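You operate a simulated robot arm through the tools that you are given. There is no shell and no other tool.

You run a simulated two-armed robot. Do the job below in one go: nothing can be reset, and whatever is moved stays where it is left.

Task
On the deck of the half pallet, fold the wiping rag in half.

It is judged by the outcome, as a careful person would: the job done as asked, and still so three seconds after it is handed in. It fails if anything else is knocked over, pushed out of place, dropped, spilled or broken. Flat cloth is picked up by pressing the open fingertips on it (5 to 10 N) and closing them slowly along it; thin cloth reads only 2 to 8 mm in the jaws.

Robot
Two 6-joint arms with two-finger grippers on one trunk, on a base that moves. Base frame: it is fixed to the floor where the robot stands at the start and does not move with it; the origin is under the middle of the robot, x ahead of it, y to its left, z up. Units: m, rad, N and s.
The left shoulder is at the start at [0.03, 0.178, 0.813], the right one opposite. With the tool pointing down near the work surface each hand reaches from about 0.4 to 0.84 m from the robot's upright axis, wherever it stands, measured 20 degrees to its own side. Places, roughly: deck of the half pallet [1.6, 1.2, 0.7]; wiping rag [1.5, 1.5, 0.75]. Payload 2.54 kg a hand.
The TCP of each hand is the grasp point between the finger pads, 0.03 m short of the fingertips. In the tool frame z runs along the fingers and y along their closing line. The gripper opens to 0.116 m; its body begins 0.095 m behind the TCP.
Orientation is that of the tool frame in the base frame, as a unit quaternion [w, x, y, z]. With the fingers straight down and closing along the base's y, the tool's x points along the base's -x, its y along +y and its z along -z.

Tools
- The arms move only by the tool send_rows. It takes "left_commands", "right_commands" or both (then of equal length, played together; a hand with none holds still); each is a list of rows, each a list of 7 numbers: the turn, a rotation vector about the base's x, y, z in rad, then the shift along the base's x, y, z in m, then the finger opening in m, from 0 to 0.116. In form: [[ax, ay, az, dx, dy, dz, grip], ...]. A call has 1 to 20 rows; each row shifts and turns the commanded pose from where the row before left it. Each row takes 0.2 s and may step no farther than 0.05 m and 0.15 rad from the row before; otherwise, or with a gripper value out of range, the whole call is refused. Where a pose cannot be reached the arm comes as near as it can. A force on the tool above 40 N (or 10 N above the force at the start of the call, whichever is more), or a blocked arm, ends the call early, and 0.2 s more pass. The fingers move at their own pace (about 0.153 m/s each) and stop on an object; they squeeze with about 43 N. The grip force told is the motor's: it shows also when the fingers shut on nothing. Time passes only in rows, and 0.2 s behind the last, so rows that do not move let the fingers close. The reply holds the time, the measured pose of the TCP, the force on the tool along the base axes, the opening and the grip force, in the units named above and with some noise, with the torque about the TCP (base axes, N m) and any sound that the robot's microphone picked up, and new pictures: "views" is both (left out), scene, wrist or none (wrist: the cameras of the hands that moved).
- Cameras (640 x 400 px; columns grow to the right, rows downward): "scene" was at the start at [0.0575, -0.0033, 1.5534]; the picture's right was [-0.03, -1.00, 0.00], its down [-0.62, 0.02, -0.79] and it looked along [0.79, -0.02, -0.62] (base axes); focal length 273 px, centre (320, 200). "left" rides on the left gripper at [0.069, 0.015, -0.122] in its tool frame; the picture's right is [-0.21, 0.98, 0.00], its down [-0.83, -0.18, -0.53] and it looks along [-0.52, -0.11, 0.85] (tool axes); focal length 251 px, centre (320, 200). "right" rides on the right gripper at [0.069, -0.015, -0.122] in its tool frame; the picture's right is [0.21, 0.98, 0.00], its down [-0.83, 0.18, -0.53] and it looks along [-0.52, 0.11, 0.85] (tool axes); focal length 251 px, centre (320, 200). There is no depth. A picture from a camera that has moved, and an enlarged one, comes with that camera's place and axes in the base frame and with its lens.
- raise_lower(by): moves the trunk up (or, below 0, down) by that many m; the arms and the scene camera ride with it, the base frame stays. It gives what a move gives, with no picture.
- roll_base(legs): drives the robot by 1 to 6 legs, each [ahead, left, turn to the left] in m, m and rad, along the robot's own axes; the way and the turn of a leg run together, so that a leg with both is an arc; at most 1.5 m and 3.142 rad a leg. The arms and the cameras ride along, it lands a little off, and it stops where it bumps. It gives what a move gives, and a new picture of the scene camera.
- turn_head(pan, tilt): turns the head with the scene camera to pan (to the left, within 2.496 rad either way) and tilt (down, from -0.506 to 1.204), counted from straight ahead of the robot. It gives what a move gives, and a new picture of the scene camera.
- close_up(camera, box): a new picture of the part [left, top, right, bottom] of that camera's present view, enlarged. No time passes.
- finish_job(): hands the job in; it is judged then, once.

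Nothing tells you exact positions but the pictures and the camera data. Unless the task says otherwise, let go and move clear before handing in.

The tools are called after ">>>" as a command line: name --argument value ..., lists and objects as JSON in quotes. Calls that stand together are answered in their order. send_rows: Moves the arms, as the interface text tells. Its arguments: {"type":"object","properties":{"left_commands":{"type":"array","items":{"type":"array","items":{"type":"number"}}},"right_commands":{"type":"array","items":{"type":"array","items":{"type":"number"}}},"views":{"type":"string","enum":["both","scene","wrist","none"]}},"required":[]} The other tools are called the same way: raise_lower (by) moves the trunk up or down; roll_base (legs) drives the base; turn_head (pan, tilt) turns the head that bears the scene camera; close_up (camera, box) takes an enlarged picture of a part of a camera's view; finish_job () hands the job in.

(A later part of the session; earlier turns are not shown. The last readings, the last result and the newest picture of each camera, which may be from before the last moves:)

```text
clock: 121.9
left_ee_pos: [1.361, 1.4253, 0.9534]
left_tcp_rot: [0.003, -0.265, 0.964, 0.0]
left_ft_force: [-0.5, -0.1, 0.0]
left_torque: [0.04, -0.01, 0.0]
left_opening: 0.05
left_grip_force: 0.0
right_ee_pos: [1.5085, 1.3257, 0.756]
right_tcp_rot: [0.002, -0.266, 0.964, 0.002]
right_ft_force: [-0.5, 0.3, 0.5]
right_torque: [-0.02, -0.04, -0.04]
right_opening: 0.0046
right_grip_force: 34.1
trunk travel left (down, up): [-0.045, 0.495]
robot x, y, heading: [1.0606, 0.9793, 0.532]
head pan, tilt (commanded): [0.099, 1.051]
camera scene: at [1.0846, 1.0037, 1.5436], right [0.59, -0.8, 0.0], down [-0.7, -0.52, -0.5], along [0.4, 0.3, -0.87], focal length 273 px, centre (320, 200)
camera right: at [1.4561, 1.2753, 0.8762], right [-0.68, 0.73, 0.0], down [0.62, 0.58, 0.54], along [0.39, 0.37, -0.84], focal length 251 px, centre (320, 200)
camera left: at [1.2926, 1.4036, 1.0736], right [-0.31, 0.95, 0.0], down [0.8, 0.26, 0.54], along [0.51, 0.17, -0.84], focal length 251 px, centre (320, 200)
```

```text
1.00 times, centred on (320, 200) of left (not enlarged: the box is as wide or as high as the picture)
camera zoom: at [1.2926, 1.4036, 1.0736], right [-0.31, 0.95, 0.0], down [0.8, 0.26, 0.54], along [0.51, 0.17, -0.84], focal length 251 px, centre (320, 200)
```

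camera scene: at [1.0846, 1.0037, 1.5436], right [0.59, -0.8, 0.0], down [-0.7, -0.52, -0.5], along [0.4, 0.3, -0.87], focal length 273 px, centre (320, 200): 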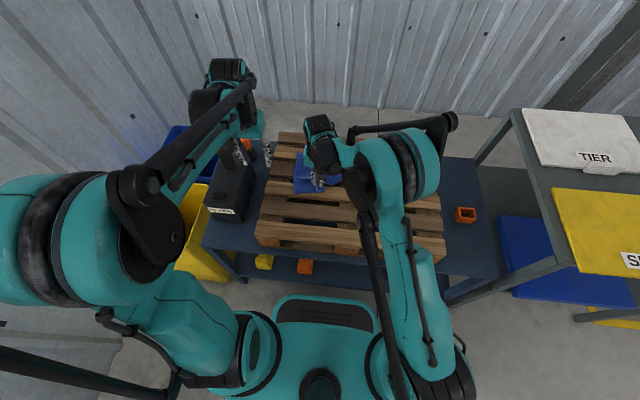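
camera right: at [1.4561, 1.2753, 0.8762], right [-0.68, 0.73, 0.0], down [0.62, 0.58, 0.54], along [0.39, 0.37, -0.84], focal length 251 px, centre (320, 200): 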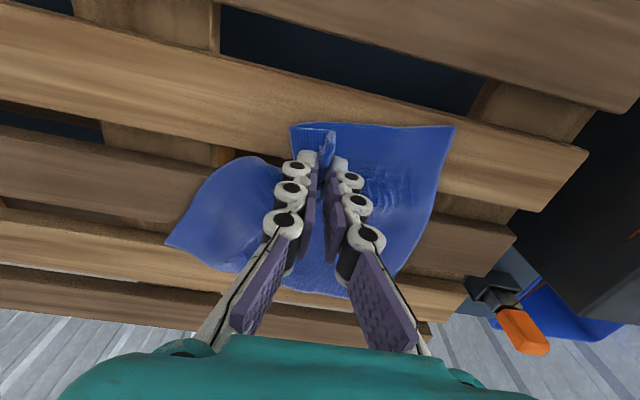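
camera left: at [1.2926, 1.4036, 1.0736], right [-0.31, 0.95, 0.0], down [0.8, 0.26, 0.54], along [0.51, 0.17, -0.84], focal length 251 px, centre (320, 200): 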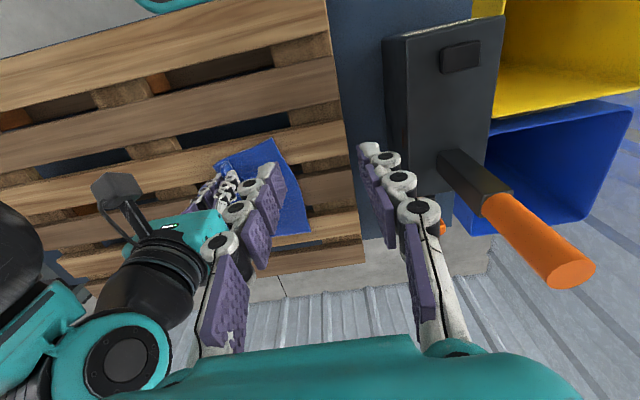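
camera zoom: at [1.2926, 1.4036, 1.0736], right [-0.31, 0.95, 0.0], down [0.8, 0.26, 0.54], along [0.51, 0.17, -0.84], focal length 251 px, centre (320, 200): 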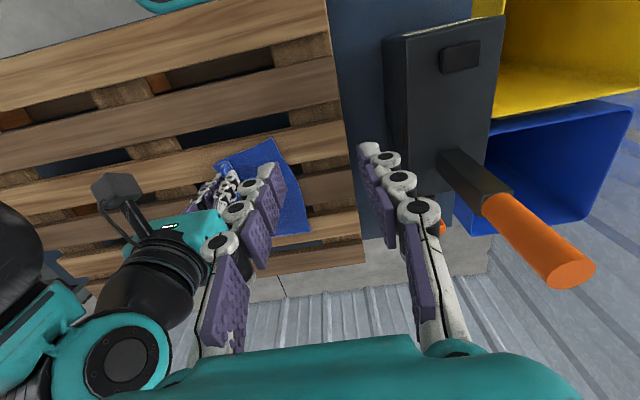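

The arms are clear of each other now. I'll drag the right grip leftwards at low height so the tucked corner is left trailing out to the right.

>>> send_rows --right_commands '[[0, 0, 0, -0.0102, 0.0172, -0.004, 0.0], [0, 0, 0, -0.0102, 0.0172, 0, 0.0], [0, 0, 0, -0.0102, 0.0172, 0, 0.0], [0, 0, 0, -0.0102, 0.0172, 0, 0.0], [0, 0, 0, 0, 0, 0, 0.0]]' --views "wrist"

>>> close_up --camera "right" --box '[100, 60, 500, 310]'

>>> close_up --camera "scene" --box '[256, 130, 368, 200]'

```text
clock: 123.1
left_ee_pos: [1.3619, 1.4256, 0.9518]
left_tcp_rot: [0.003, -0.264, 0.964, 0.0]
left_ft_force: [-0.5, -0.1, 0.1]
left_torque: [0.01, 0.01, -0.01]
left_opening: 0.0497
left_grip_force: 0.1
right_ee_pos: [1.4663, 1.3969, 0.7491]
right_tcp_rot: [0.002, -0.265, 0.964, 0.002]
right_ft_force: [1.0, -1.1, 3.7]
right_torque: [-0.06, -0.05, 0.01]
right_opening: 0.0048
right_grip_force: 33.2
trunk travel left (down, up): [-0.045, 0.495]
robot x, y, heading: [1.0575, 0.982, 0.54]
head pan, tilt (commanded): [0.099, 1.051]
camera right: at [1.4142, 1.3465, 0.8706], right [-0.68, 0.73, 0.0], down [0.62, 0.58, 0.54], along [0.39, 0.37, -0.84], focal length 251 px, centre (320, 200)
```

right: 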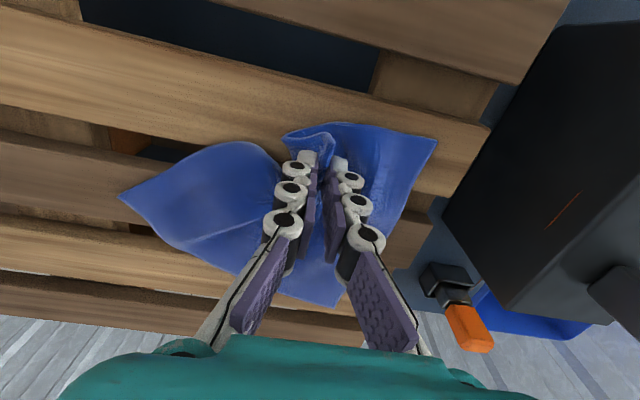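

```text
1.60 times, centred on (300, 185) of right
camera zoom: at [1.4142, 1.3465, 0.8706], right [-0.68, 0.73, 0.0], down [0.62, 0.58, 0.54], along [0.39, 0.37, -0.84], focal length 402 px, centre (352, 224)
```

zoom: 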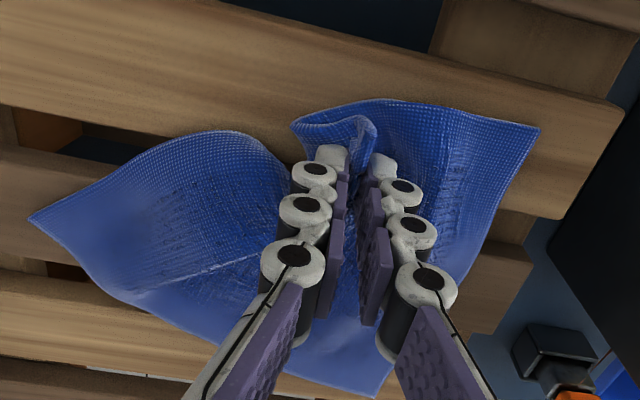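

```text
5.71 times, centred on (312, 165) of scene
camera zoom: at [1.0856, 1.004, 1.5436], right [0.59, -0.8, 0.0], down [-0.7, -0.52, -0.5], along [0.4, 0.3, -0.87], focal length 1562 px, centre (366, 400)
```

zoom: 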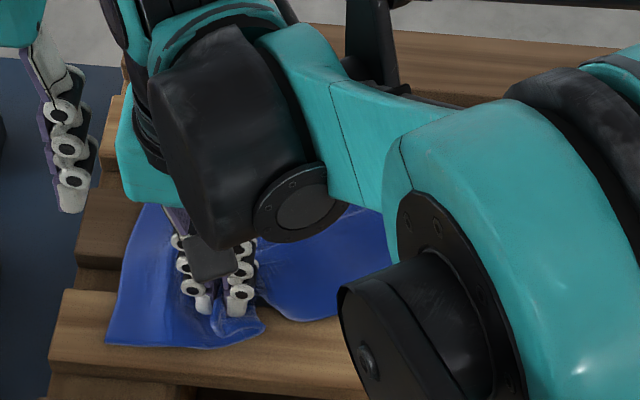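

The right hand holds the doubled corner itself, so dragging cannot free it. I'll let go here and look at how the corner lies.

>>> send_rows --right_commands '[[0, 0, 0, 0, 0, -0.003, 0.0], [0, 0, 0, 0, 0, 0, 0.01], [0, 0, 0, 0, 0, 0, 0.025], [0, 0, 0, 0, 0, 0, 0.045], [0, 0, 0, 0, 0, 0.02, 0.05], [0, 0, 0, 0, 0, 0.04, 0.05], [0, 0, 0, 0.0203, -0.0344, 0.03, 0.05], [0, 0, 0, 0.0203, -0.0344, 0.02, 0.05], [0, 0, 0, 0.0203, -0.0344, 0.0, 0.05]]' --views "wrist"

>>> close_up --camera "scene" --box '[256, 130, 368, 200]'

>>> close_up --camera "left" --box '[180, 110, 340, 250]'

```text
clock: 125.1
left_ee_pos: [1.3617, 1.4249, 0.9531]
left_tcp_rot: [0.003, -0.265, 0.964, 0.0]
left_ft_force: [-0.4, 0.5, 0.0]
left_torque: [0.02, 0.0, -0.01]
left_opening: 0.0498
left_grip_force: 0.1
right_ee_pos: [1.5256, 1.291, 0.8564]
right_tcp_rot: [0.002, -0.266, 0.964, 0.002]
right_ft_force: [0.6, -0.2, -0.4]
right_torque: [0.02, 0.0, -0.01]
right_opening: 0.0501
right_grip_force: 0.0
trunk travel left (down, up): [-0.045, 0.495]
robot x, y, heading: [1.0594, 0.9813, 0.534]
head pan, tilt (commanded): [0.099, 1.051]
camera right: at [1.4746, 1.2401, 0.9773], right [-0.69, 0.73, 0.0], down [0.62, 0.58, 0.54], along [0.39, 0.37, -0.84], focal length 251 px, centre (320, 200)
```

right: 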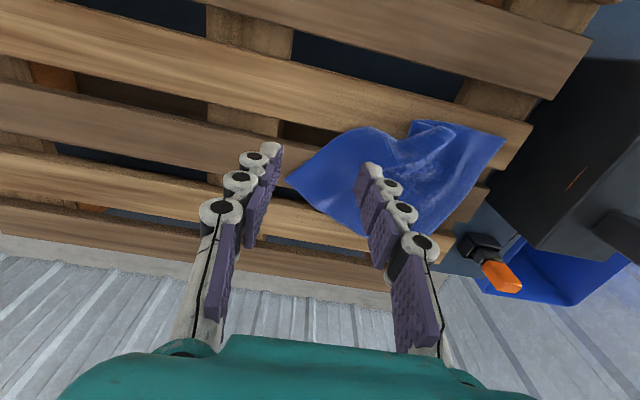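

```text
5.71 times, centred on (312, 165) of scene
camera zoom: at [1.0861, 1.0036, 1.5436], right [0.59, -0.8, 0.0], down [-0.7, -0.52, -0.5], along [0.4, 0.3, -0.87], focal length 1562 px, centre (366, 400)
```

zoom: 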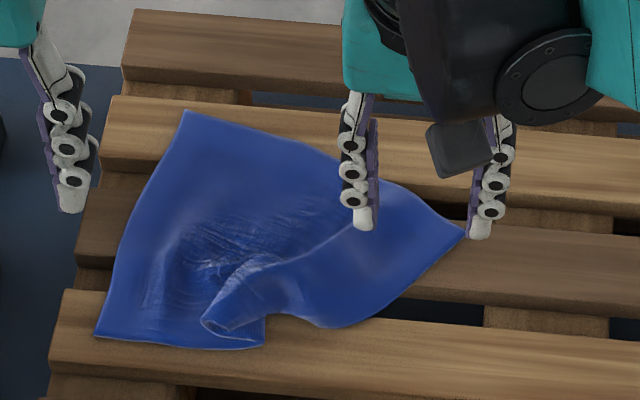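

```text
2.86 times, centred on (260, 180) of left
camera zoom: at [1.2939, 1.4036, 1.0733], right [-0.31, 0.95, 0.0], down [0.8, 0.26, 0.54], along [0.51, 0.17, -0.84], focal length 718 px, centre (491, 257)
```

zoom: 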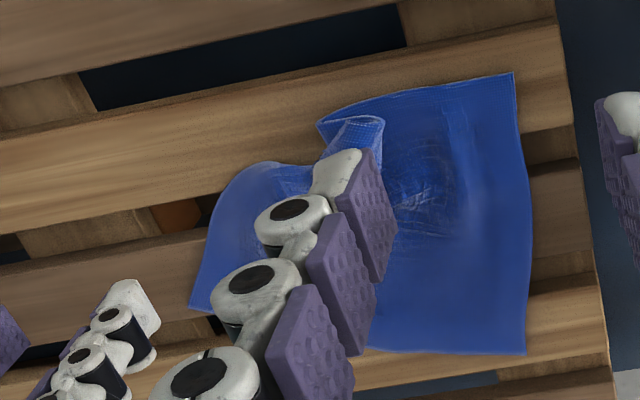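

Now it is clear: the near-right corner lies curled on top, pointing left, so it can be picked up. I'll move the left hand further out of the way and bring the right hand over that curled corner.

>>> send_rows --left_commands '[[0, 0, 0, -0.015, 0.0, 0.04, 0.05], [0, 0, 0, -0.015, 0.0, 0.04, 0.05], [0, 0, 0, 0, 0, 0.0, 0.05], [0, 0, 0, 0, 0, 0, 0.05], [0, 0, 0, 0, 0, 0, 0.05], [0, 0, 0, 0, 0, 0, 0.05]]' --right_commands '[[0, 0, 0, -0.0219, 0.0337, 0, 0.05], [0, 0, 0, -0.0219, 0.0337, 0, 0.05], [0, 0, 0, -0.0218, 0.0336, 0, 0.05], [0, 0, 0, 0, 0, -0.04, 0.05], [0, 0, 0, 0, 0, -0.04, 0.05], [0, 0, 0, 0, 0, 0, 0.05]]' --views "wrist"

>>> close_up --camera "right" --box '[200, 80, 480, 255]'

```text
clock: 126.5
left_ee_pos: [1.3314, 1.4279, 1.0335]
left_tcp_rot: [0.002, -0.266, 0.964, 0.0]
left_ft_force: [-0.1, -0.2, 0.4]
left_torque: [0.03, 0.01, 0.0]
left_opening: 0.0501
left_grip_force: 0.1
right_ee_pos: [1.4619, 1.3938, 0.777]
right_tcp_rot: [0.001, -0.266, 0.964, 0.003]
right_ft_force: [0.0, -1.0, -0.4]
right_torque: [0.02, 0.01, 0.01]
right_opening: 0.05
right_grip_force: 0.1
trunk travel left (down, up): [-0.045, 0.495]
robot x, y, heading: [1.0597, 0.9818, 0.532]
head pan, tilt (commanded): [0.099, 1.051]
camera right: at [1.4094, 1.3437, 0.8974], right [-0.68, 0.73, 0.0], down [0.62, 0.58, 0.54], along [0.39, 0.37, -0.84], focal length 251 px, centre (320, 200)
camera left: at [1.2633, 1.4046, 1.154], right [-0.31, 0.95, 0.0], down [0.8, 0.26, 0.54], along [0.51, 0.17, -0.84], focal length 251 px, centre (320, 200)
```

right: 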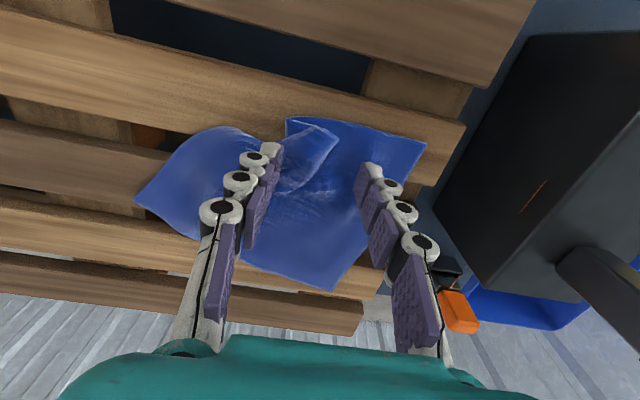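
left: 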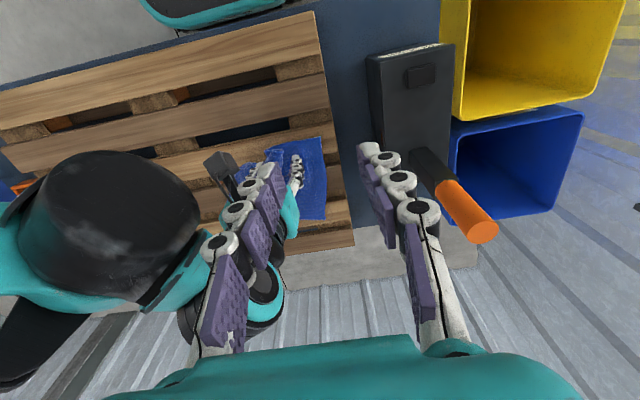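

```text
2.29 times, centred on (340, 168) of right
camera zoom: at [1.4094, 1.3437, 0.8974], right [-0.68, 0.73, 0.0], down [0.62, 0.58, 0.54], along [0.39, 0.37, -0.84], focal length 575 px, centre (274, 274)
```

zoom: 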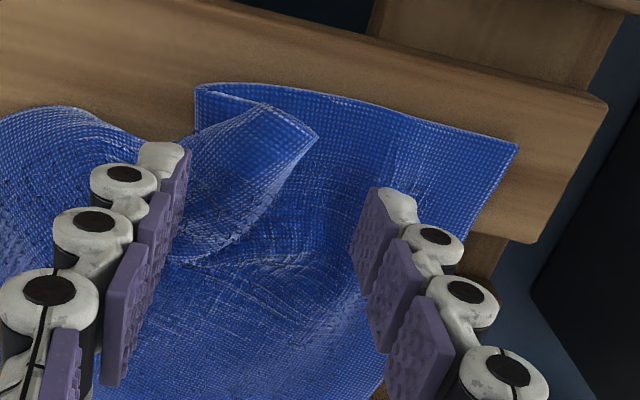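

The view is clear: corner C lies folded on top, pointing left. I'll pinch it lightly about 2 cm from its tip so that only the top layer is picked up.

>>> send_rows --right_commands '[[0, 0, 0, 0, -0.006, 0, 0.04], [0, 0, 0, 0, 0, -0.015, 0.04], [0, 0, 0, 0, 0, -0.008, 0.04], [0, 0, 0, 0, 0, -0.003, 0.04], [0, 0, 0, 0, 0, 0, 0.04]]' --views "wrist"

>>> close_up --camera "right" --box '[200, 80, 480, 255]'

```text
clock: 127.7
left_ee_pos: [1.3311, 1.4256, 1.032]
left_tcp_rot: [0.003, -0.265, 0.964, 0.0]
left_ft_force: [-0.5, 0.4, -0.4]
left_torque: [0.01, -0.02, 0.0]
left_opening: 0.05
left_grip_force: 0.0
right_ee_pos: [1.4616, 1.3875, 0.7519]
right_tcp_rot: [0.002, -0.265, 0.964, 0.002]
right_ft_force: [-0.6, -0.1, 0.7]
right_torque: [-0.06, -0.02, -0.02]
right_opening: 0.0398
right_grip_force: 0.1
trunk travel left (down, up): [-0.045, 0.495]
robot x, y, heading: [1.0579, 0.9796, 0.534]
head pan, tilt (commanded): [0.099, 1.051]
camera right: at [1.41, 1.3366, 0.8718], right [-0.68, 0.73, 0.0], down [0.62, 0.58, 0.54], along [0.39, 0.37, -0.84], focal length 251 px, centre (320, 200)
```

right: 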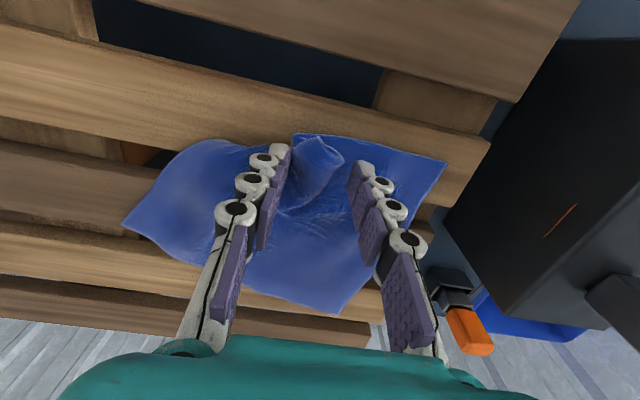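

```text
2.29 times, centred on (340, 168) of right
camera zoom: at [1.41, 1.3366, 0.8718], right [-0.68, 0.73, 0.0], down [0.62, 0.58, 0.54], along [0.39, 0.37, -0.84], focal length 575 px, centre (274, 274)
```

zoom: 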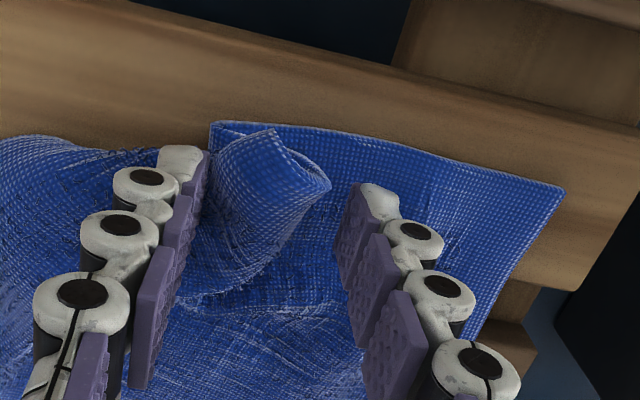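

The raised flap sits right between the fingers. I'll close on it here.

>>> send_rows --right_commands '[[0, 0, 0, 0, 0, -0.001, 0.034], [0, 0, 0, 0, 0, 0, 0.028], [0, 0, 0, 0, 0, 0, 0.022], [0, 0, 0, 0, 0, 0, 0.016], [0, 0, 0, 0, 0, 0, 0.01], [0, 0, 0, 0, 0, 0, 0.004], [0, 0, 0, 0, 0, 0, 0.0], [0, 0, 0, 0, 0, 0, 0.0]]' --views "wrist"

>>> close_up --camera "right" --box '[200, 80, 480, 255]'

```text
clock: 129.5
left_ee_pos: [1.3304, 1.4266, 1.0328]
left_tcp_rot: [0.003, -0.265, 0.964, 0.0]
left_ft_force: [0.3, -0.8, -0.3]
left_torque: [0.01, 0.03, 0.0]
left_opening: 0.0497
left_grip_force: 0.0
right_ee_pos: [1.4619, 1.3882, 0.7496]
right_tcp_rot: [0.002, -0.266, 0.964, 0.002]
right_ft_force: [0.5, 0.0, 2.8]
right_torque: [0.08, 0.01, -0.01]
right_opening: 0.0063
right_grip_force: 35.2
trunk travel left (down, up): [-0.045, 0.495]
robot x, y, heading: [1.0548, 0.979, 0.538]
head pan, tilt (commanded): [0.099, 1.051]
camera right: at [1.4103, 1.3366, 0.8705], right [-0.68, 0.73, 0.0], down [0.62, 0.58, 0.54], along [0.39, 0.37, -0.84], focal length 251 px, centre (320, 200)
```

right: 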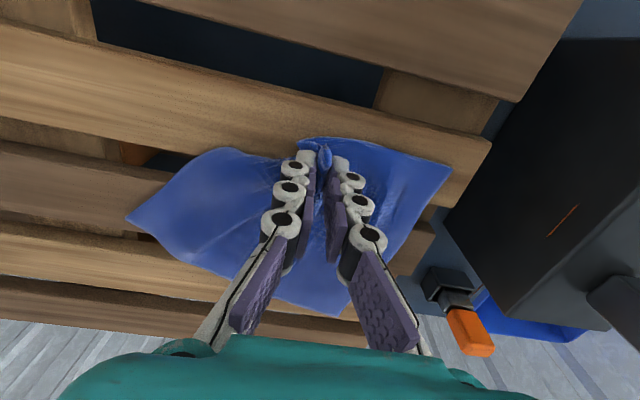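

```text
2.29 times, centred on (340, 168) of right
camera zoom: at [1.4103, 1.3366, 0.8705], right [-0.68, 0.73, 0.0], down [0.62, 0.58, 0.54], along [0.39, 0.37, -0.84], focal length 575 px, centre (274, 274)
```

zoom: 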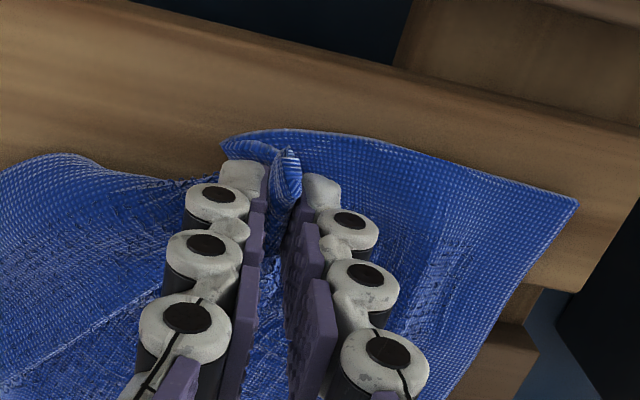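

Got the flap (6 mm). I'll lift it and swing it over to the right.

>>> send_rows --right_commands '[[0, 0, 0, 0.0025, -0.0043, 0.02, 0.0], [0, 0, 0, 0.0051, -0.0086, 0.02, 0.0], [0, 0, 0, 0.0102, -0.0172, 0.015, 0.0], [0, 0, 0, 0.0153, -0.0258, 0.005, 0.0], [0, 0, 0, 0.0153, -0.0258, 0.0, 0.0], [0, 0, 0, 0, 0, 0, 0.0]]' --views "wrist"

>>> close_up --camera "scene" --box '[256, 130, 368, 200]'

>>> close_up --camera "right" --box '[160, 60, 480, 260]'

```text
clock: 130.9
left_ee_pos: [1.331, 1.4286, 1.0331]
left_tcp_rot: [0.002, -0.265, 0.964, -0.001]
left_ft_force: [-0.4, 0.1, -0.7]
left_torque: [0.02, 0.0, 0.03]
left_opening: 0.0501
left_grip_force: 0.0
right_ee_pos: [1.5113, 1.3074, 0.8101]
right_tcp_rot: [0.001, -0.266, 0.964, 0.002]
right_ft_force: [0.3, -0.2, 0.2]
right_torque: [0.05, 0.0, -0.03]
right_opening: 0.0063
right_grip_force: 33.7
trunk travel left (down, up): [-0.045, 0.495]
robot x, y, heading: [1.0536, 0.9854, 0.534]
head pan, tilt (commanded): [0.099, 1.051]
camera right: at [1.4588, 1.2564, 0.9309], right [-0.68, 0.73, 0.0], down [0.62, 0.58, 0.54], along [0.39, 0.37, -0.84], focal length 251 px, centre (320, 200)
```

right: 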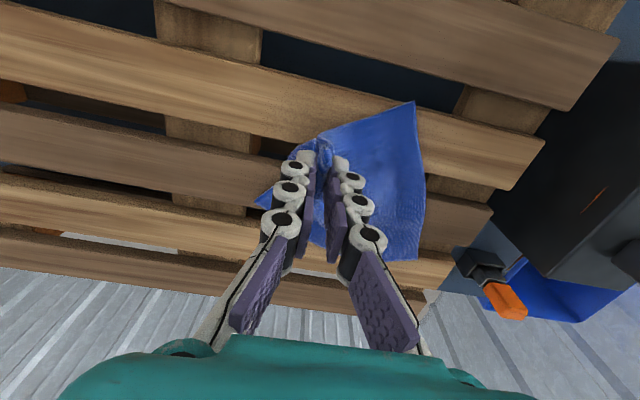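

```text
5.71 times, centred on (312, 165) of scene
camera zoom: at [1.0856, 1.0045, 1.5436], right [0.59, -0.8, 0.0], down [-0.7, -0.52, -0.5], along [0.4, 0.29, -0.87], focal length 1562 px, centre (366, 400)
```

zoom: 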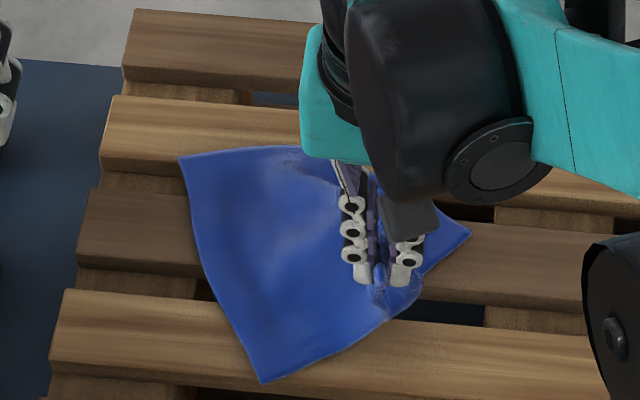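

```text
2.00 times, centred on (320, 160) of right
camera zoom: at [1.4588, 1.2564, 0.9309], right [-0.68, 0.73, 0.0], down [0.62, 0.58, 0.54], along [0.39, 0.37, -0.84], focal length 503 px, centre (320, 280)
```

zoom: 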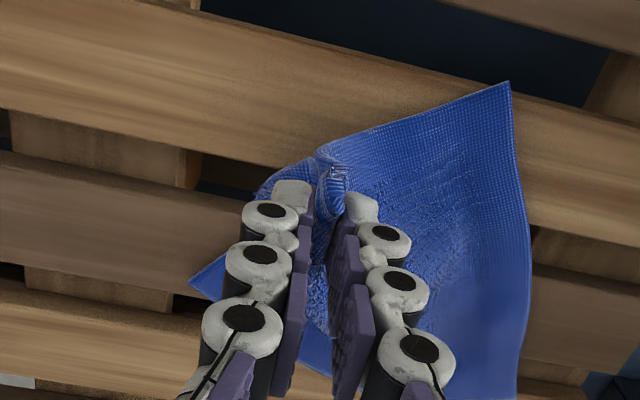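

The sheet is opening out, with the right hand holding close to corner C. I'll carry on towards where C belongs and lower it.

>>> send_rows --right_commands '[[0, 0, 0, 0, -0.03, -0.01, 0.0], [0, 0, 0, 0, -0.03, -0.014, 0.0], [0, 0, 0, 0.001, -0.03, -0.015, 0.0], [0, 0, 0, 0.001, -0.03, -0.012, 0.0], [0, 0, 0, 0, 0, 0, 0.0]]' --views "wrist"

>>> close_up --camera "scene" --box '[264, 130, 392, 210]'

>>> close_up --camera "right" --box '[200, 60, 520, 260]'

```text
clock: 132.1
left_ee_pos: [1.3313, 1.4265, 1.0332]
left_tcp_rot: [0.002, -0.265, 0.964, 0.0]
left_ft_force: [-0.2, 0.0, 0.9]
left_torque: [-0.02, 0.01, -0.01]
left_opening: 0.0498
left_grip_force: 0.1
right_ee_pos: [1.515, 1.186, 0.7604]
right_tcp_rot: [0.001, -0.265, 0.964, 0.003]
right_ft_force: [-0.2, -0.1, 0.6]
right_torque: [0.04, 0.0, -0.02]
right_opening: 0.0064
right_grip_force: 34.6
trunk travel left (down, up): [-0.045, 0.495]
robot x, y, heading: [1.0544, 0.9824, 0.54]
head pan, tilt (commanded): [0.099, 1.051]
camera right: at [1.4632, 1.1355, 0.881], right [-0.68, 0.73, 0.0], down [0.62, 0.58, 0.54], along [0.39, 0.37, -0.84], focal length 251 px, centre (320, 200)
```

right: 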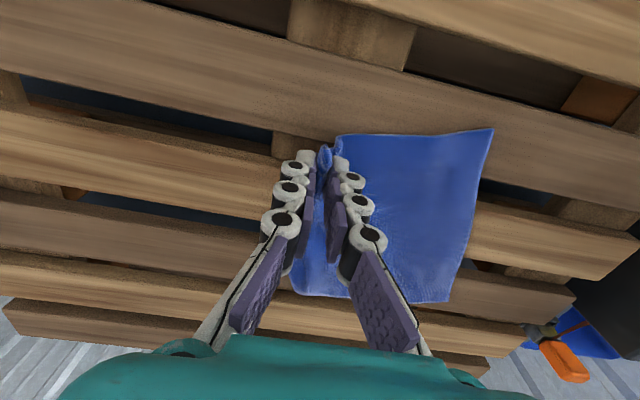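

```text
5.00 times, centred on (328, 170) of scene
camera zoom: at [1.0856, 1.0045, 1.5436], right [0.59, -0.8, 0.0], down [-0.7, -0.52, -0.5], along [0.4, 0.29, -0.87], focal length 1367 px, centre (280, 350)
```

zoom: 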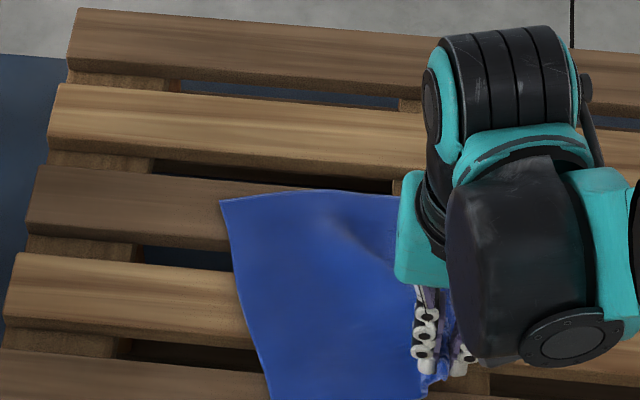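

```text
2.00 times, centred on (360, 160) of right
camera zoom: at [1.4632, 1.1355, 0.881], right [-0.68, 0.73, 0.0], down [0.62, 0.58, 0.54], along [0.39, 0.37, -0.84], focal length 503 px, centre (240, 280)
```

zoom: 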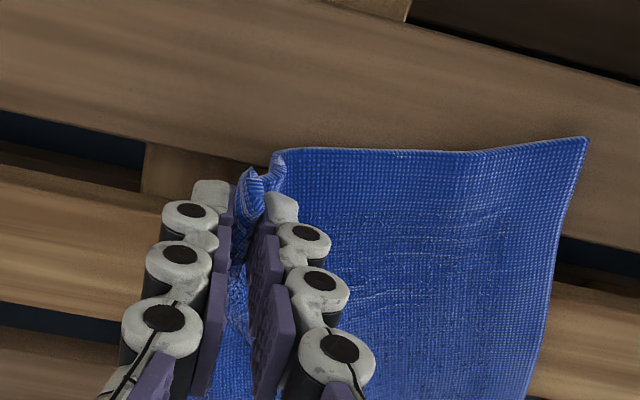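

The rag has slid to the middle of the deck and is nearly flat, only corner C still in the fingers. I'll lower it onto the fifth slat and spread it out under light pressure.

>>> send_rows --right_commands '[[0, 0, 0, -0.0065, -0.007, -0.004, 0.0], [0, 0, 0, -0.0065, -0.007, -0.006, 0.0], [0, 0, 0, 0, 0, -0.005, 0.0], [0, 0, 0, 0, 0, -0.002, 0.0], [0, 0, 0, 0, 0, 0, 0.0]]' --views "none"

```text
clock: 133.3
left_ee_pos: [1.3304, 1.4261, 1.0338]
left_tcp_rot: [0.003, -0.265, 0.964, 0.0]
left_ft_force: [0.7, 0.3, -0.1]
left_torque: [0.0, -0.01, -0.01]
left_opening: 0.05
left_grip_force: 0.1
right_ee_pos: [1.4992, 1.1728, 0.7442]
right_tcp_rot: [0.002, -0.265, 0.964, 0.002]
right_ft_force: [1.1, -1.4, 20.0]
right_torque: [0.11, -0.24, -0.01]
right_opening: 0.0062
right_grip_force: 34.2
trunk travel left (down, up): [-0.045, 0.495]
robot x, y, heading: [1.0566, 0.9782, 0.537]
head pan, tilt (commanded): [0.099, 1.051]
```

>>> send_rows --right_commands '[[0, 0, 0, 0, 0, 0.0012, 0.0], [0, 0, 0, 0, 0, 0, 0.006], [0, 0, 0, 0, 0, 0, 0.011], [0, 0, 0, 0, 0, 0, 0.016], [0, 0, 0, 0, 0, 0, 0.021], [0, 0, 0, 0, 0, 0, 0.026], [0, 0, 0, 0, 0, 0, 0.032], [0, 0, 0, 0, 0, 0, 0.038], [0, 0, 0, 0, 0, 0, 0.045], [0, 0, 0, 0, 0, 0, 0.052], [0, 0, 0, 0, 0, 0.015, 0.052], [0, 0, 0, 0, 0, 0.03, 0.052], [0, 0, 0, 0, 0, 0.03, 0.052]]' --views "wrist"

>>> close_up --camera "right" --box '[200, 60, 520, 260]'

```text
clock: 136.1
left_ee_pos: [1.3307, 1.4271, 1.0335]
left_tcp_rot: [0.003, -0.265, 0.964, 0.0]
left_ft_force: [0.7, 0.3, -0.1]
left_torque: [-0.02, 0.01, 0.02]
left_opening: 0.0501
left_grip_force: 0.2
right_ee_pos: [1.4999, 1.172, 0.818]
right_tcp_rot: [0.001, -0.266, 0.964, 0.003]
right_ft_force: [0.0, -0.5, 1.3]
right_torque: [-0.02, 0.0, -0.01]
right_opening: 0.052
right_grip_force: 0.1
trunk travel left (down, up): [-0.045, 0.495]
robot x, y, heading: [1.0585, 0.9805, 0.539]
head pan, tilt (commanded): [0.099, 1.051]
camera right: at [1.4471, 1.1218, 0.9395], right [-0.68, 0.73, 0.0], down [0.62, 0.58, 0.54], along [0.39, 0.37, -0.84], focal length 251 px, centre (320, 200)
```

right: 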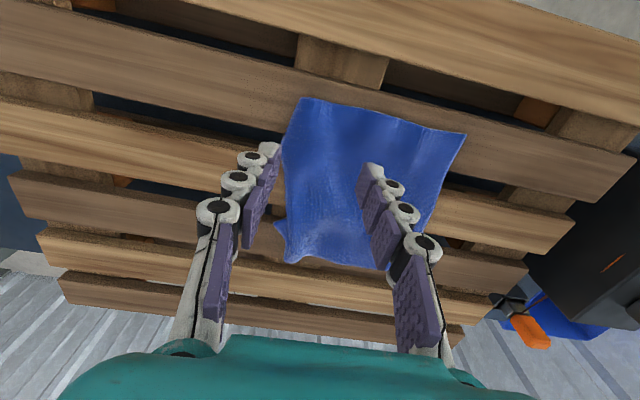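

```text
2.00 times, centred on (360, 160) of right
camera zoom: at [1.4471, 1.1218, 0.9395], right [-0.68, 0.73, 0.0], down [0.62, 0.58, 0.54], along [0.39, 0.37, -0.84], focal length 503 px, centre (240, 280)
```

zoom: 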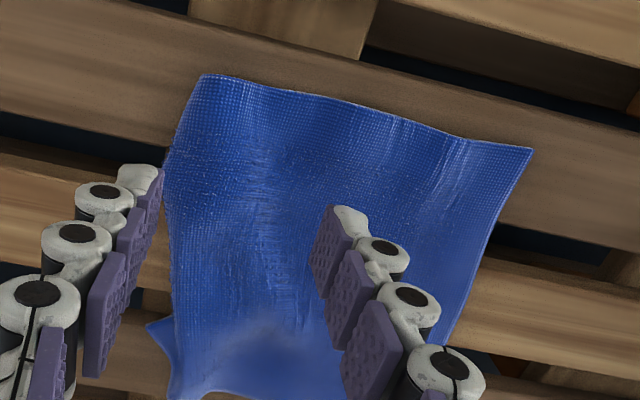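

The rag is now nearly fully open. I'll move the right hand away and look at it as a whole.

>>> send_rows --right_commands '[[0, 0, 0, 0.01, -0.035, 0.03, 0.05], [0, 0, 0, 0.01, -0.035, 0.03, 0.05], [0, 0, 0, 0.01, -0.035, 0.03, 0.05], [0, 0, 0, 0.01, -0.035, 0.01, 0.05]]' --views "both"

>>> close_up --camera "scene" --box '[264, 140, 392, 220]'

>>> close_up --camera "right" --box '[240, 40, 560, 240]'

```text
clock: 137.1
left_ee_pos: [1.3317, 1.4258, 1.0327]
left_tcp_rot: [0.003, -0.265, 0.964, 0.0]
left_ft_force: [0.0, -0.2, -0.6]
left_torque: [-0.01, 0.01, 0.0]
left_opening: 0.0499
left_grip_force: 0.1
right_ee_pos: [1.5401, 1.0307, 0.9175]
right_tcp_rot: [0.001, -0.266, 0.964, 0.004]
right_ft_force: [0.7, 0.4, -0.9]
right_torque: [0.01, -0.01, 0.01]
right_opening: 0.0502
right_grip_force: 0.0
trunk travel left (down, up): [-0.045, 0.495]
robot x, y, heading: [1.0556, 0.9832, 0.534]
head pan, tilt (commanded): [0.099, 1.051]
camera scene: at [1.0858, 1.0037, 1.5436], right [0.59, -0.8, 0.0], down [-0.7, -0.52, -0.5], along [0.4, 0.3, -0.87], focal length 273 px, centre (320, 200)
camera right: at [1.488, 0.9797, 1.0371], right [-0.69, 0.73, 0.0], down [0.62, 0.58, 0.54], along [0.39, 0.37, -0.84], focal length 251 px, centre (320, 200)
```

scene: 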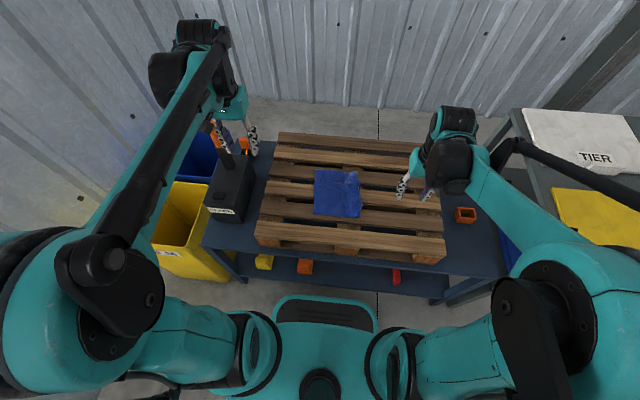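
right: 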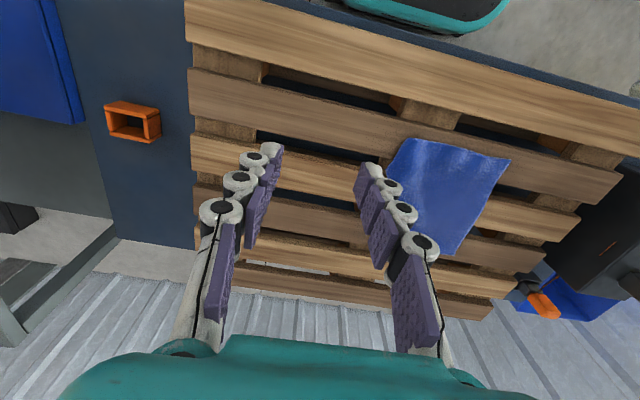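

```text
5.00 times, centred on (328, 180) of scene
camera zoom: at [1.0858, 1.0037, 1.5436], right [0.59, -0.8, 0.0], down [-0.7, -0.52, -0.5], along [0.4, 0.3, -0.87], focal length 1367 px, centre (280, 300)
```

zoom: 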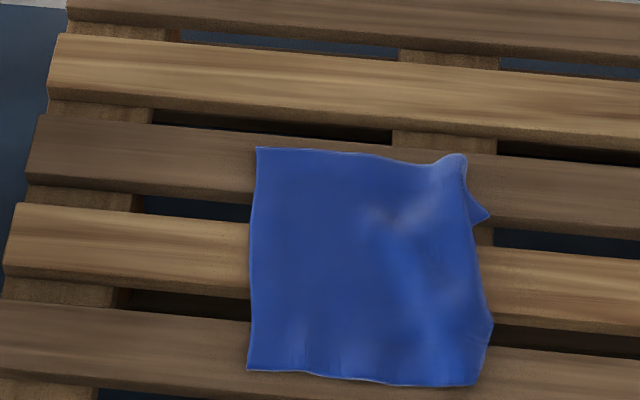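

```text
2.00 times, centred on (400, 140) of right
camera zoom: at [1.488, 0.9797, 1.0371], right [-0.69, 0.73, 0.0], down [0.62, 0.58, 0.54], along [0.39, 0.37, -0.84], focal length 503 px, centre (160, 320)
```

zoom: 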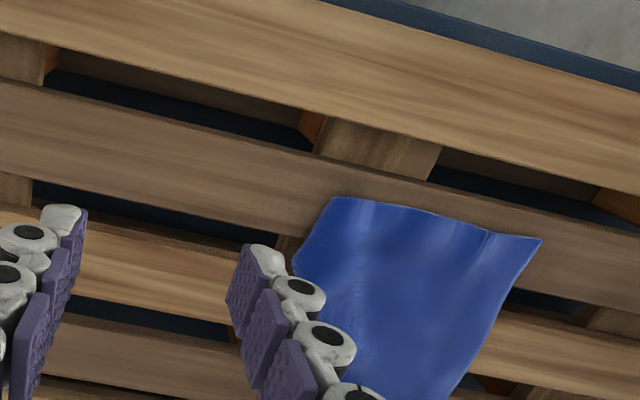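

The rag now lies squarely in the middle of the deck, but a strip about 6 cm wide along its right side is tucked underneath, with the tip of corner B poking out. I'll use the right hand to press on that protruding tip and draw it out.

>>> send_rows --right_commands '[[0, 0, 0, 0.0173, 0.0359, 0, 0.02], [0, 0, 0, 0.0173, 0.0359, 0, 0.01], [0, 0, 0, 0.0173, 0.0359, 0, 0.004], [0, 0, 0, 0.0173, 0.0359, 0, 0.004], [0, 0, 0, 0.0173, 0.036, 0, 0.004], [0, 0, 0, 0, 0, -0.04, 0.004], [0, 0, 0, 0, 0, -0.04, 0.004], [0, 0, 0, 0, 0, -0.04, 0.004], [0, 0, 0, 0, 0, 0, 0.004]]' --views "wrist"

>>> close_up --camera "right" --box '[220, 60, 480, 240]'

>>> close_up --camera "scene" --box '[296, 150, 376, 200]'

```text
clock: 139.1
left_ee_pos: [1.3315, 1.427, 1.0335]
left_tcp_rot: [0.003, -0.264, 0.965, -0.001]
left_ft_force: [1.5, -0.3, 0.8]
left_torque: [-0.01, 0.0, 0.0]
left_opening: 0.0499
left_grip_force: 0.1
right_ee_pos: [1.6245, 1.2089, 0.7996]
right_tcp_rot: [0.001, -0.265, 0.964, 0.002]
right_ft_force: [-0.4, -0.2, 0.0]
right_torque: [-0.02, 0.05, 0.0]
right_opening: 0.0037
right_grip_force: 0.1
trunk travel left (down, up): [-0.045, 0.495]
robot x, y, heading: [1.055, 0.9826, 0.54]
head pan, tilt (commanded): [0.099, 1.051]
camera right: at [1.5731, 1.1585, 0.9205], right [-0.68, 0.73, 0.0], down [0.62, 0.58, 0.54], along [0.39, 0.37, -0.84], focal length 251 px, centre (320, 200)
```

right: 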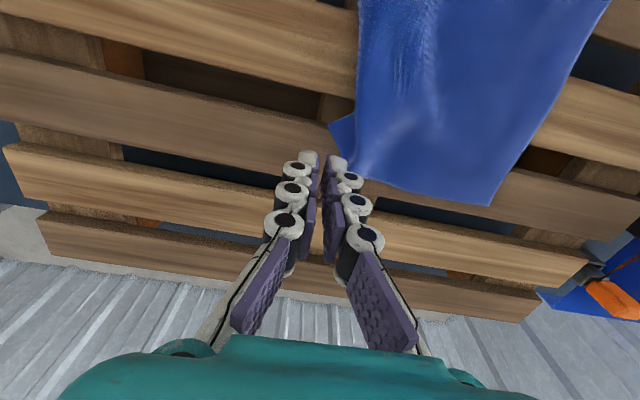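

```text
2.22 times, centred on (350, 150) of right
camera zoom: at [1.5731, 1.1585, 0.9205], right [-0.68, 0.73, 0.0], down [0.62, 0.58, 0.54], along [0.39, 0.37, -0.84], focal length 559 px, centre (253, 311)
```

zoom: 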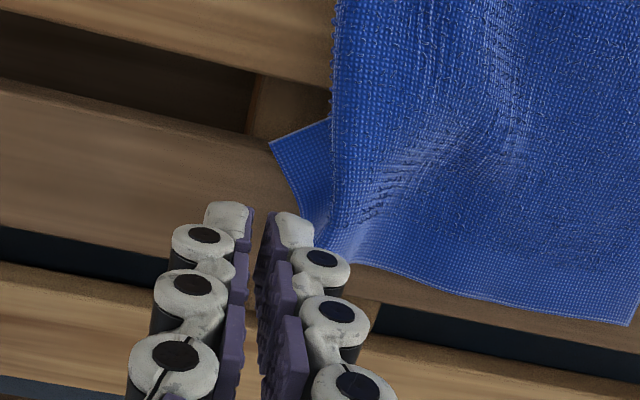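

```text
8.00 times, centred on (336, 175) of scene
camera zoom: at [1.0855, 1.0042, 1.5436], right [0.59, -0.8, 0.0], down [-0.7, -0.52, -0.5], along [0.4, 0.3, -0.87], focal length 2187 px, centre (192, 400)
```

zoom: 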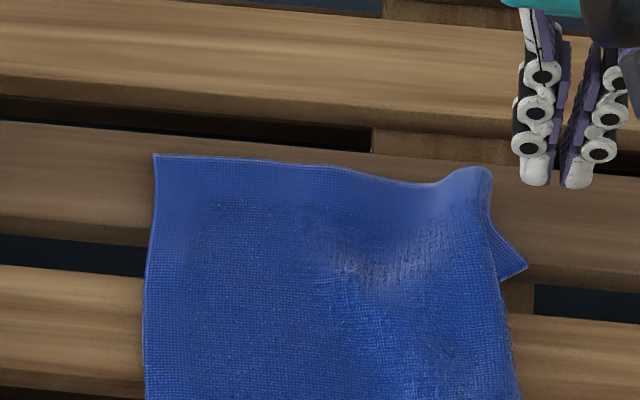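

>>> close_up --camera "scene" --box '[340, 165, 372, 220]'

>>> close_up --camera "scene" --box '[308, 195, 372, 225]'

>>> close_up --camera "right" --box '[320, 0, 480, 140]'

```text
7.27 times, centred on (356, 192) of scene
camera zoom: at [1.0855, 1.0042, 1.5436], right [0.59, -0.8, 0.0], down [-0.7, -0.52, -0.5], along [0.4, 0.3, -0.87], focal length 1988 px, centre (58, 254)
```

zoom: 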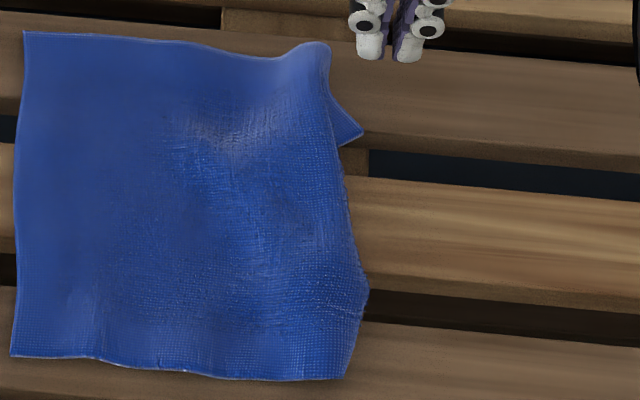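

```text
10.00 times, centred on (340, 210) of scene
camera zoom: at [1.0855, 1.0042, 1.5436], right [0.59, -0.8, 0.0], down [-0.7, -0.52, -0.5], along [0.4, 0.3, -0.87], focal length 2733 px, centre (120, 100)
```

zoom: 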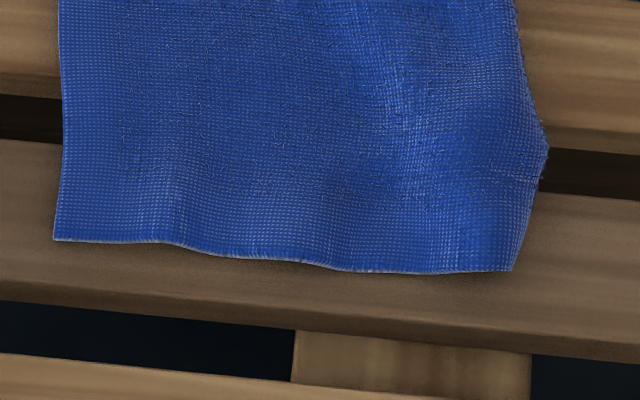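

```text
2.86 times, centred on (400, 70) of right
camera zoom: at [1.5731, 1.1585, 0.9205], right [-0.68, 0.73, 0.0], down [0.62, 0.58, 0.54], along [0.39, 0.37, -0.84], focal length 718 px, centre (91, 571)
```

zoom: 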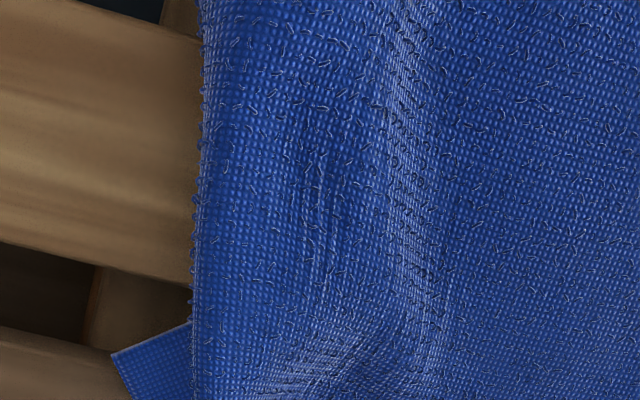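

A strip along the right side is folded underneath. Dragging the rag leftwards by its left edge should let that strip unroll, as it did before, so I'll bring the left hand over the middle of the left edge and move the right hand away.

>>> send_rows --left_commands '[[0, 0, 0, 0.0356, -0.0237, 0, 0.036], [0, 0, 0, 0.0356, -0.0237, 0, 0.036], [0, 0, 0, 0.0356, -0.0237, 0, 0.036], [0, 0, 0, 0.0356, -0.0237, 0, 0.036], [0, 0, 0, 0.0355, -0.0239, 0, 0.036], [0, 0, 0, 0, 0, -0.045, 0.036], [0, 0, 0, 0, 0, -0.045, 0.036], [0, 0, 0, 0, 0, -0.045, 0.036], [0, 0, 0, 0, 0, -0.045, 0.036], [0, 0, 0, 0, 0, -0.045, 0.036], [0, 0, 0, 0, 0, 0, 0.036]]' --right_commands '[[0, 0, 0, 0.01, -0.02, 0.03, 0.004], [0, 0, 0, 0.01, -0.02, 0.03, 0.004], [0, 0, 0, 0.01, -0.02, 0.03, 0.004], [0, 0, 0, 0, -0.02, 0.0, 0.004], [0, 0, 0, 0, -0.02, 0.0, 0.004], [0, 0, 0, 0, -0.02, 0, 0.004], [0, 0, 0, 0, 0, 0, 0.004], [0, 0, 0, 0, 0, 0, 0.004], [0, 0, 0, 0, 0, 0, 0.004], [0, 0, 0, 0, 0, 0, 0.004], [0, 0, 0, 0, 0, 0, 0.004]]' --views "wrist"

>>> close_up --camera "left" --box '[180, 60, 460, 240]'

```text
clock: 141.5
left_ee_pos: [1.5072, 1.3054, 0.808]
left_tcp_rot: [0.003, -0.265, 0.964, -0.001]
left_ft_force: [-0.7, 0.7, -0.7]
left_torque: [-0.01, 0.0, -0.05]
left_opening: 0.0358
left_grip_force: 0.2
right_ee_pos: [1.6565, 1.0927, 0.8901]
right_tcp_rot: [0.001, -0.266, 0.964, 0.003]
right_ft_force: [0.0, 0.3, 0.2]
right_torque: [0.03, 0.01, 0.02]
right_opening: 0.0037
right_grip_force: 0.1
trunk travel left (down, up): [-0.045, 0.495]
robot x, y, heading: [1.0581, 0.9781, 0.538]
head pan, tilt (commanded): [0.099, 1.051]
camera right: at [1.6046, 1.0418, 1.0099], right [-0.68, 0.73, 0.0], down [0.62, 0.58, 0.54], along [0.39, 0.37, -0.84], focal length 251 px, centre (320, 200)
camera left: at [1.4407, 1.2835, 0.9294], right [-0.31, 0.95, 0.0], down [0.8, 0.26, 0.54], along [0.51, 0.17, -0.84], focal length 251 px, centre (320, 200)
```

right: 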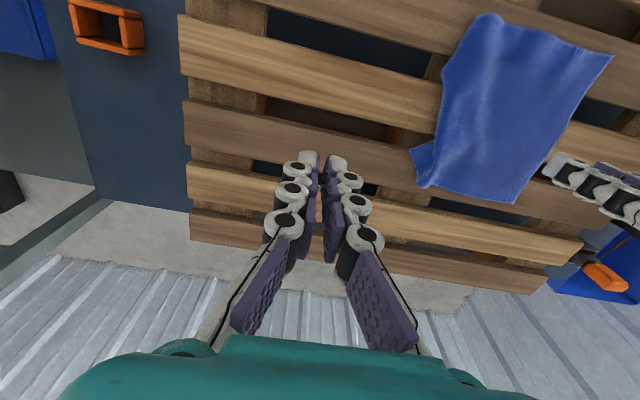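
left: 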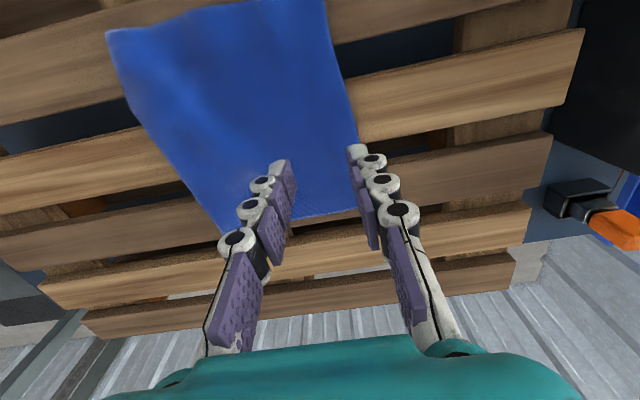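

```text
2.22 times, centred on (320, 150) of left
camera zoom: at [1.4407, 1.2835, 0.9294], right [-0.31, 0.95, 0.0], down [0.8, 0.26, 0.54], along [0.51, 0.17, -0.84], focal length 559 px, centre (320, 311)
```

zoom: 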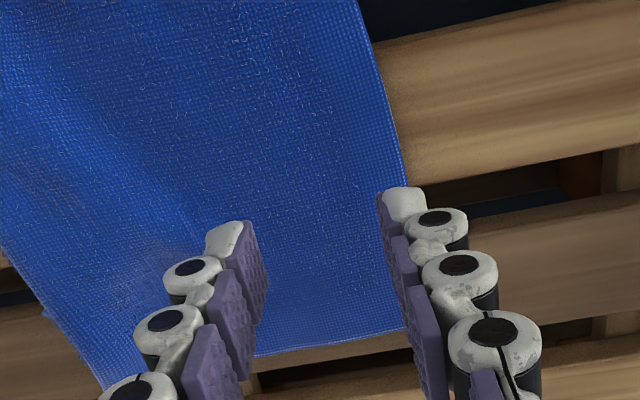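

>>> send_rows --left_commands '[[0, 0, 0, 0.0061, -0.0103, 0, 0.036], [0, 0, 0, 0, 0, -0.03, 0.036], [0, 0, 0, 0, 0, -0.025, 0.036], [0, 0, 0, 0, 0, -0.006, 0.036], [0, 0, 0, 0, 0, -0.002, 0.036], [0, 0, 0, 0, 0, 0, 0.036]]' --views "wrist"

```text
clock: 142.9
left_ee_pos: [1.5163, 1.2941, 0.7448]
left_tcp_rot: [0.002, -0.265, 0.964, -0.001]
left_ft_force: [0.2, -0.3, -0.4]
left_torque: [-0.01, 0.0, -0.01]
left_opening: 0.0359
left_grip_force: 0.1
right_ee_pos: [1.6576, 1.0929, 0.8893]
right_tcp_rot: [0.001, -0.266, 0.964, 0.002]
right_ft_force: [0.3, 0.7, 0.1]
right_torque: [0.02, 0.02, 0.01]
right_opening: 0.0038
right_grip_force: 0.0
trunk travel left (down, up): [-0.045, 0.495]
robot x, y, heading: [1.0573, 0.9784, 0.536]
head pan, tilt (commanded): [0.099, 1.051]
camera left: at [1.4483, 1.2721, 0.8662], right [-0.31, 0.95, 0.0], down [0.8, 0.26, 0.54], along [0.51, 0.17, -0.84], focal length 251 px, centre (320, 200)
```

left: 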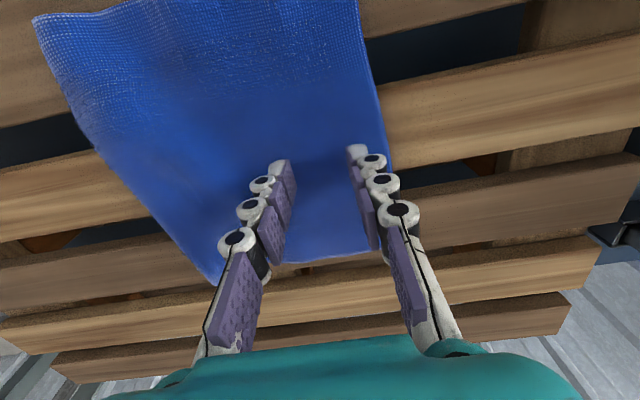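

>>> send_rows --left_commands '[[0, 0, 0, -0.0036, 0.006, 0, 0.036], [0, 0, 0, 0, 0, -0.002, 0.036], [0, 0, 0, 0, 0, -0.0015, 0.036], [0, 0, 0, 0, 0, 0, 0.036]]' --views "none"

```text
clock: 143.9
left_ee_pos: [1.5128, 1.2999, 0.7424]
left_tcp_rot: [0.003, -0.265, 0.964, -0.001]
left_ft_force: [0.1, 1.1, 22.9]
left_torque: [0.02, 0.05, -0.01]
left_opening: 0.0354
left_grip_force: 7.0
right_ee_pos: [1.6554, 1.0925, 0.8898]
right_tcp_rot: [0.002, -0.265, 0.964, 0.003]
right_ft_force: [-1.1, -0.2, 1.2]
right_torque: [0.0, 0.0, 0.03]
right_opening: 0.004
right_grip_force: 0.0
trunk travel left (down, up): [-0.045, 0.495]
robot x, y, heading: [1.0567, 0.9762, 0.533]
head pan, tilt (commanded): [0.099, 1.051]
```

>>> send_rows --left_commands '[[0, 0, 0, 0, 0, 0.0012, 0.034], [0, 0, 0, 0, 0, 0, 0.03], [0, 0, 0, 0, 0, 0, 0.026], [0, 0, 0, 0, 0, 0, 0.022], [0, 0, 0, 0, 0, 0, 0.018], [0, 0, 0, 0, 0, 0, 0.014], [0, 0, 0, 0, 0, 0, 0.01], [0, 0, 0, 0, 0, 0, 0.005], [0, 0, 0, 0, 0, 0, 0.0], [0, 0, 0, 0, 0, 0, 0.0]]' --views "wrist"

```text
clock: 146.1
left_ee_pos: [1.5143, 1.2997, 0.7431]
left_tcp_rot: [0.002, -0.264, 0.964, 0.0]
left_ft_force: [0.8, 0.8, 1.5]
left_torque: [-0.04, 0.02, -0.03]
left_opening: 0.0038
left_grip_force: 33.3
right_ee_pos: [1.6576, 1.0931, 0.8894]
right_tcp_rot: [0.002, -0.266, 0.964, 0.003]
right_ft_force: [-0.1, 1.0, -0.3]
right_torque: [0.0, -0.01, 0.01]
right_opening: 0.004
right_grip_force: 0.1
trunk travel left (down, up): [-0.045, 0.495]
robot x, y, heading: [1.0624, 0.9779, 0.533]
head pan, tilt (commanded): [0.099, 1.051]
camera left: at [1.4454, 1.278, 0.8636], right [-0.31, 0.95, 0.0], down [0.8, 0.26, 0.54], along [0.51, 0.17, -0.84], focal length 251 px, centre (320, 200)
```

left: 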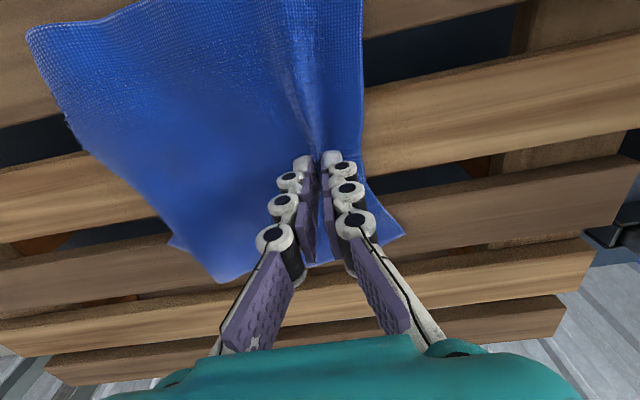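

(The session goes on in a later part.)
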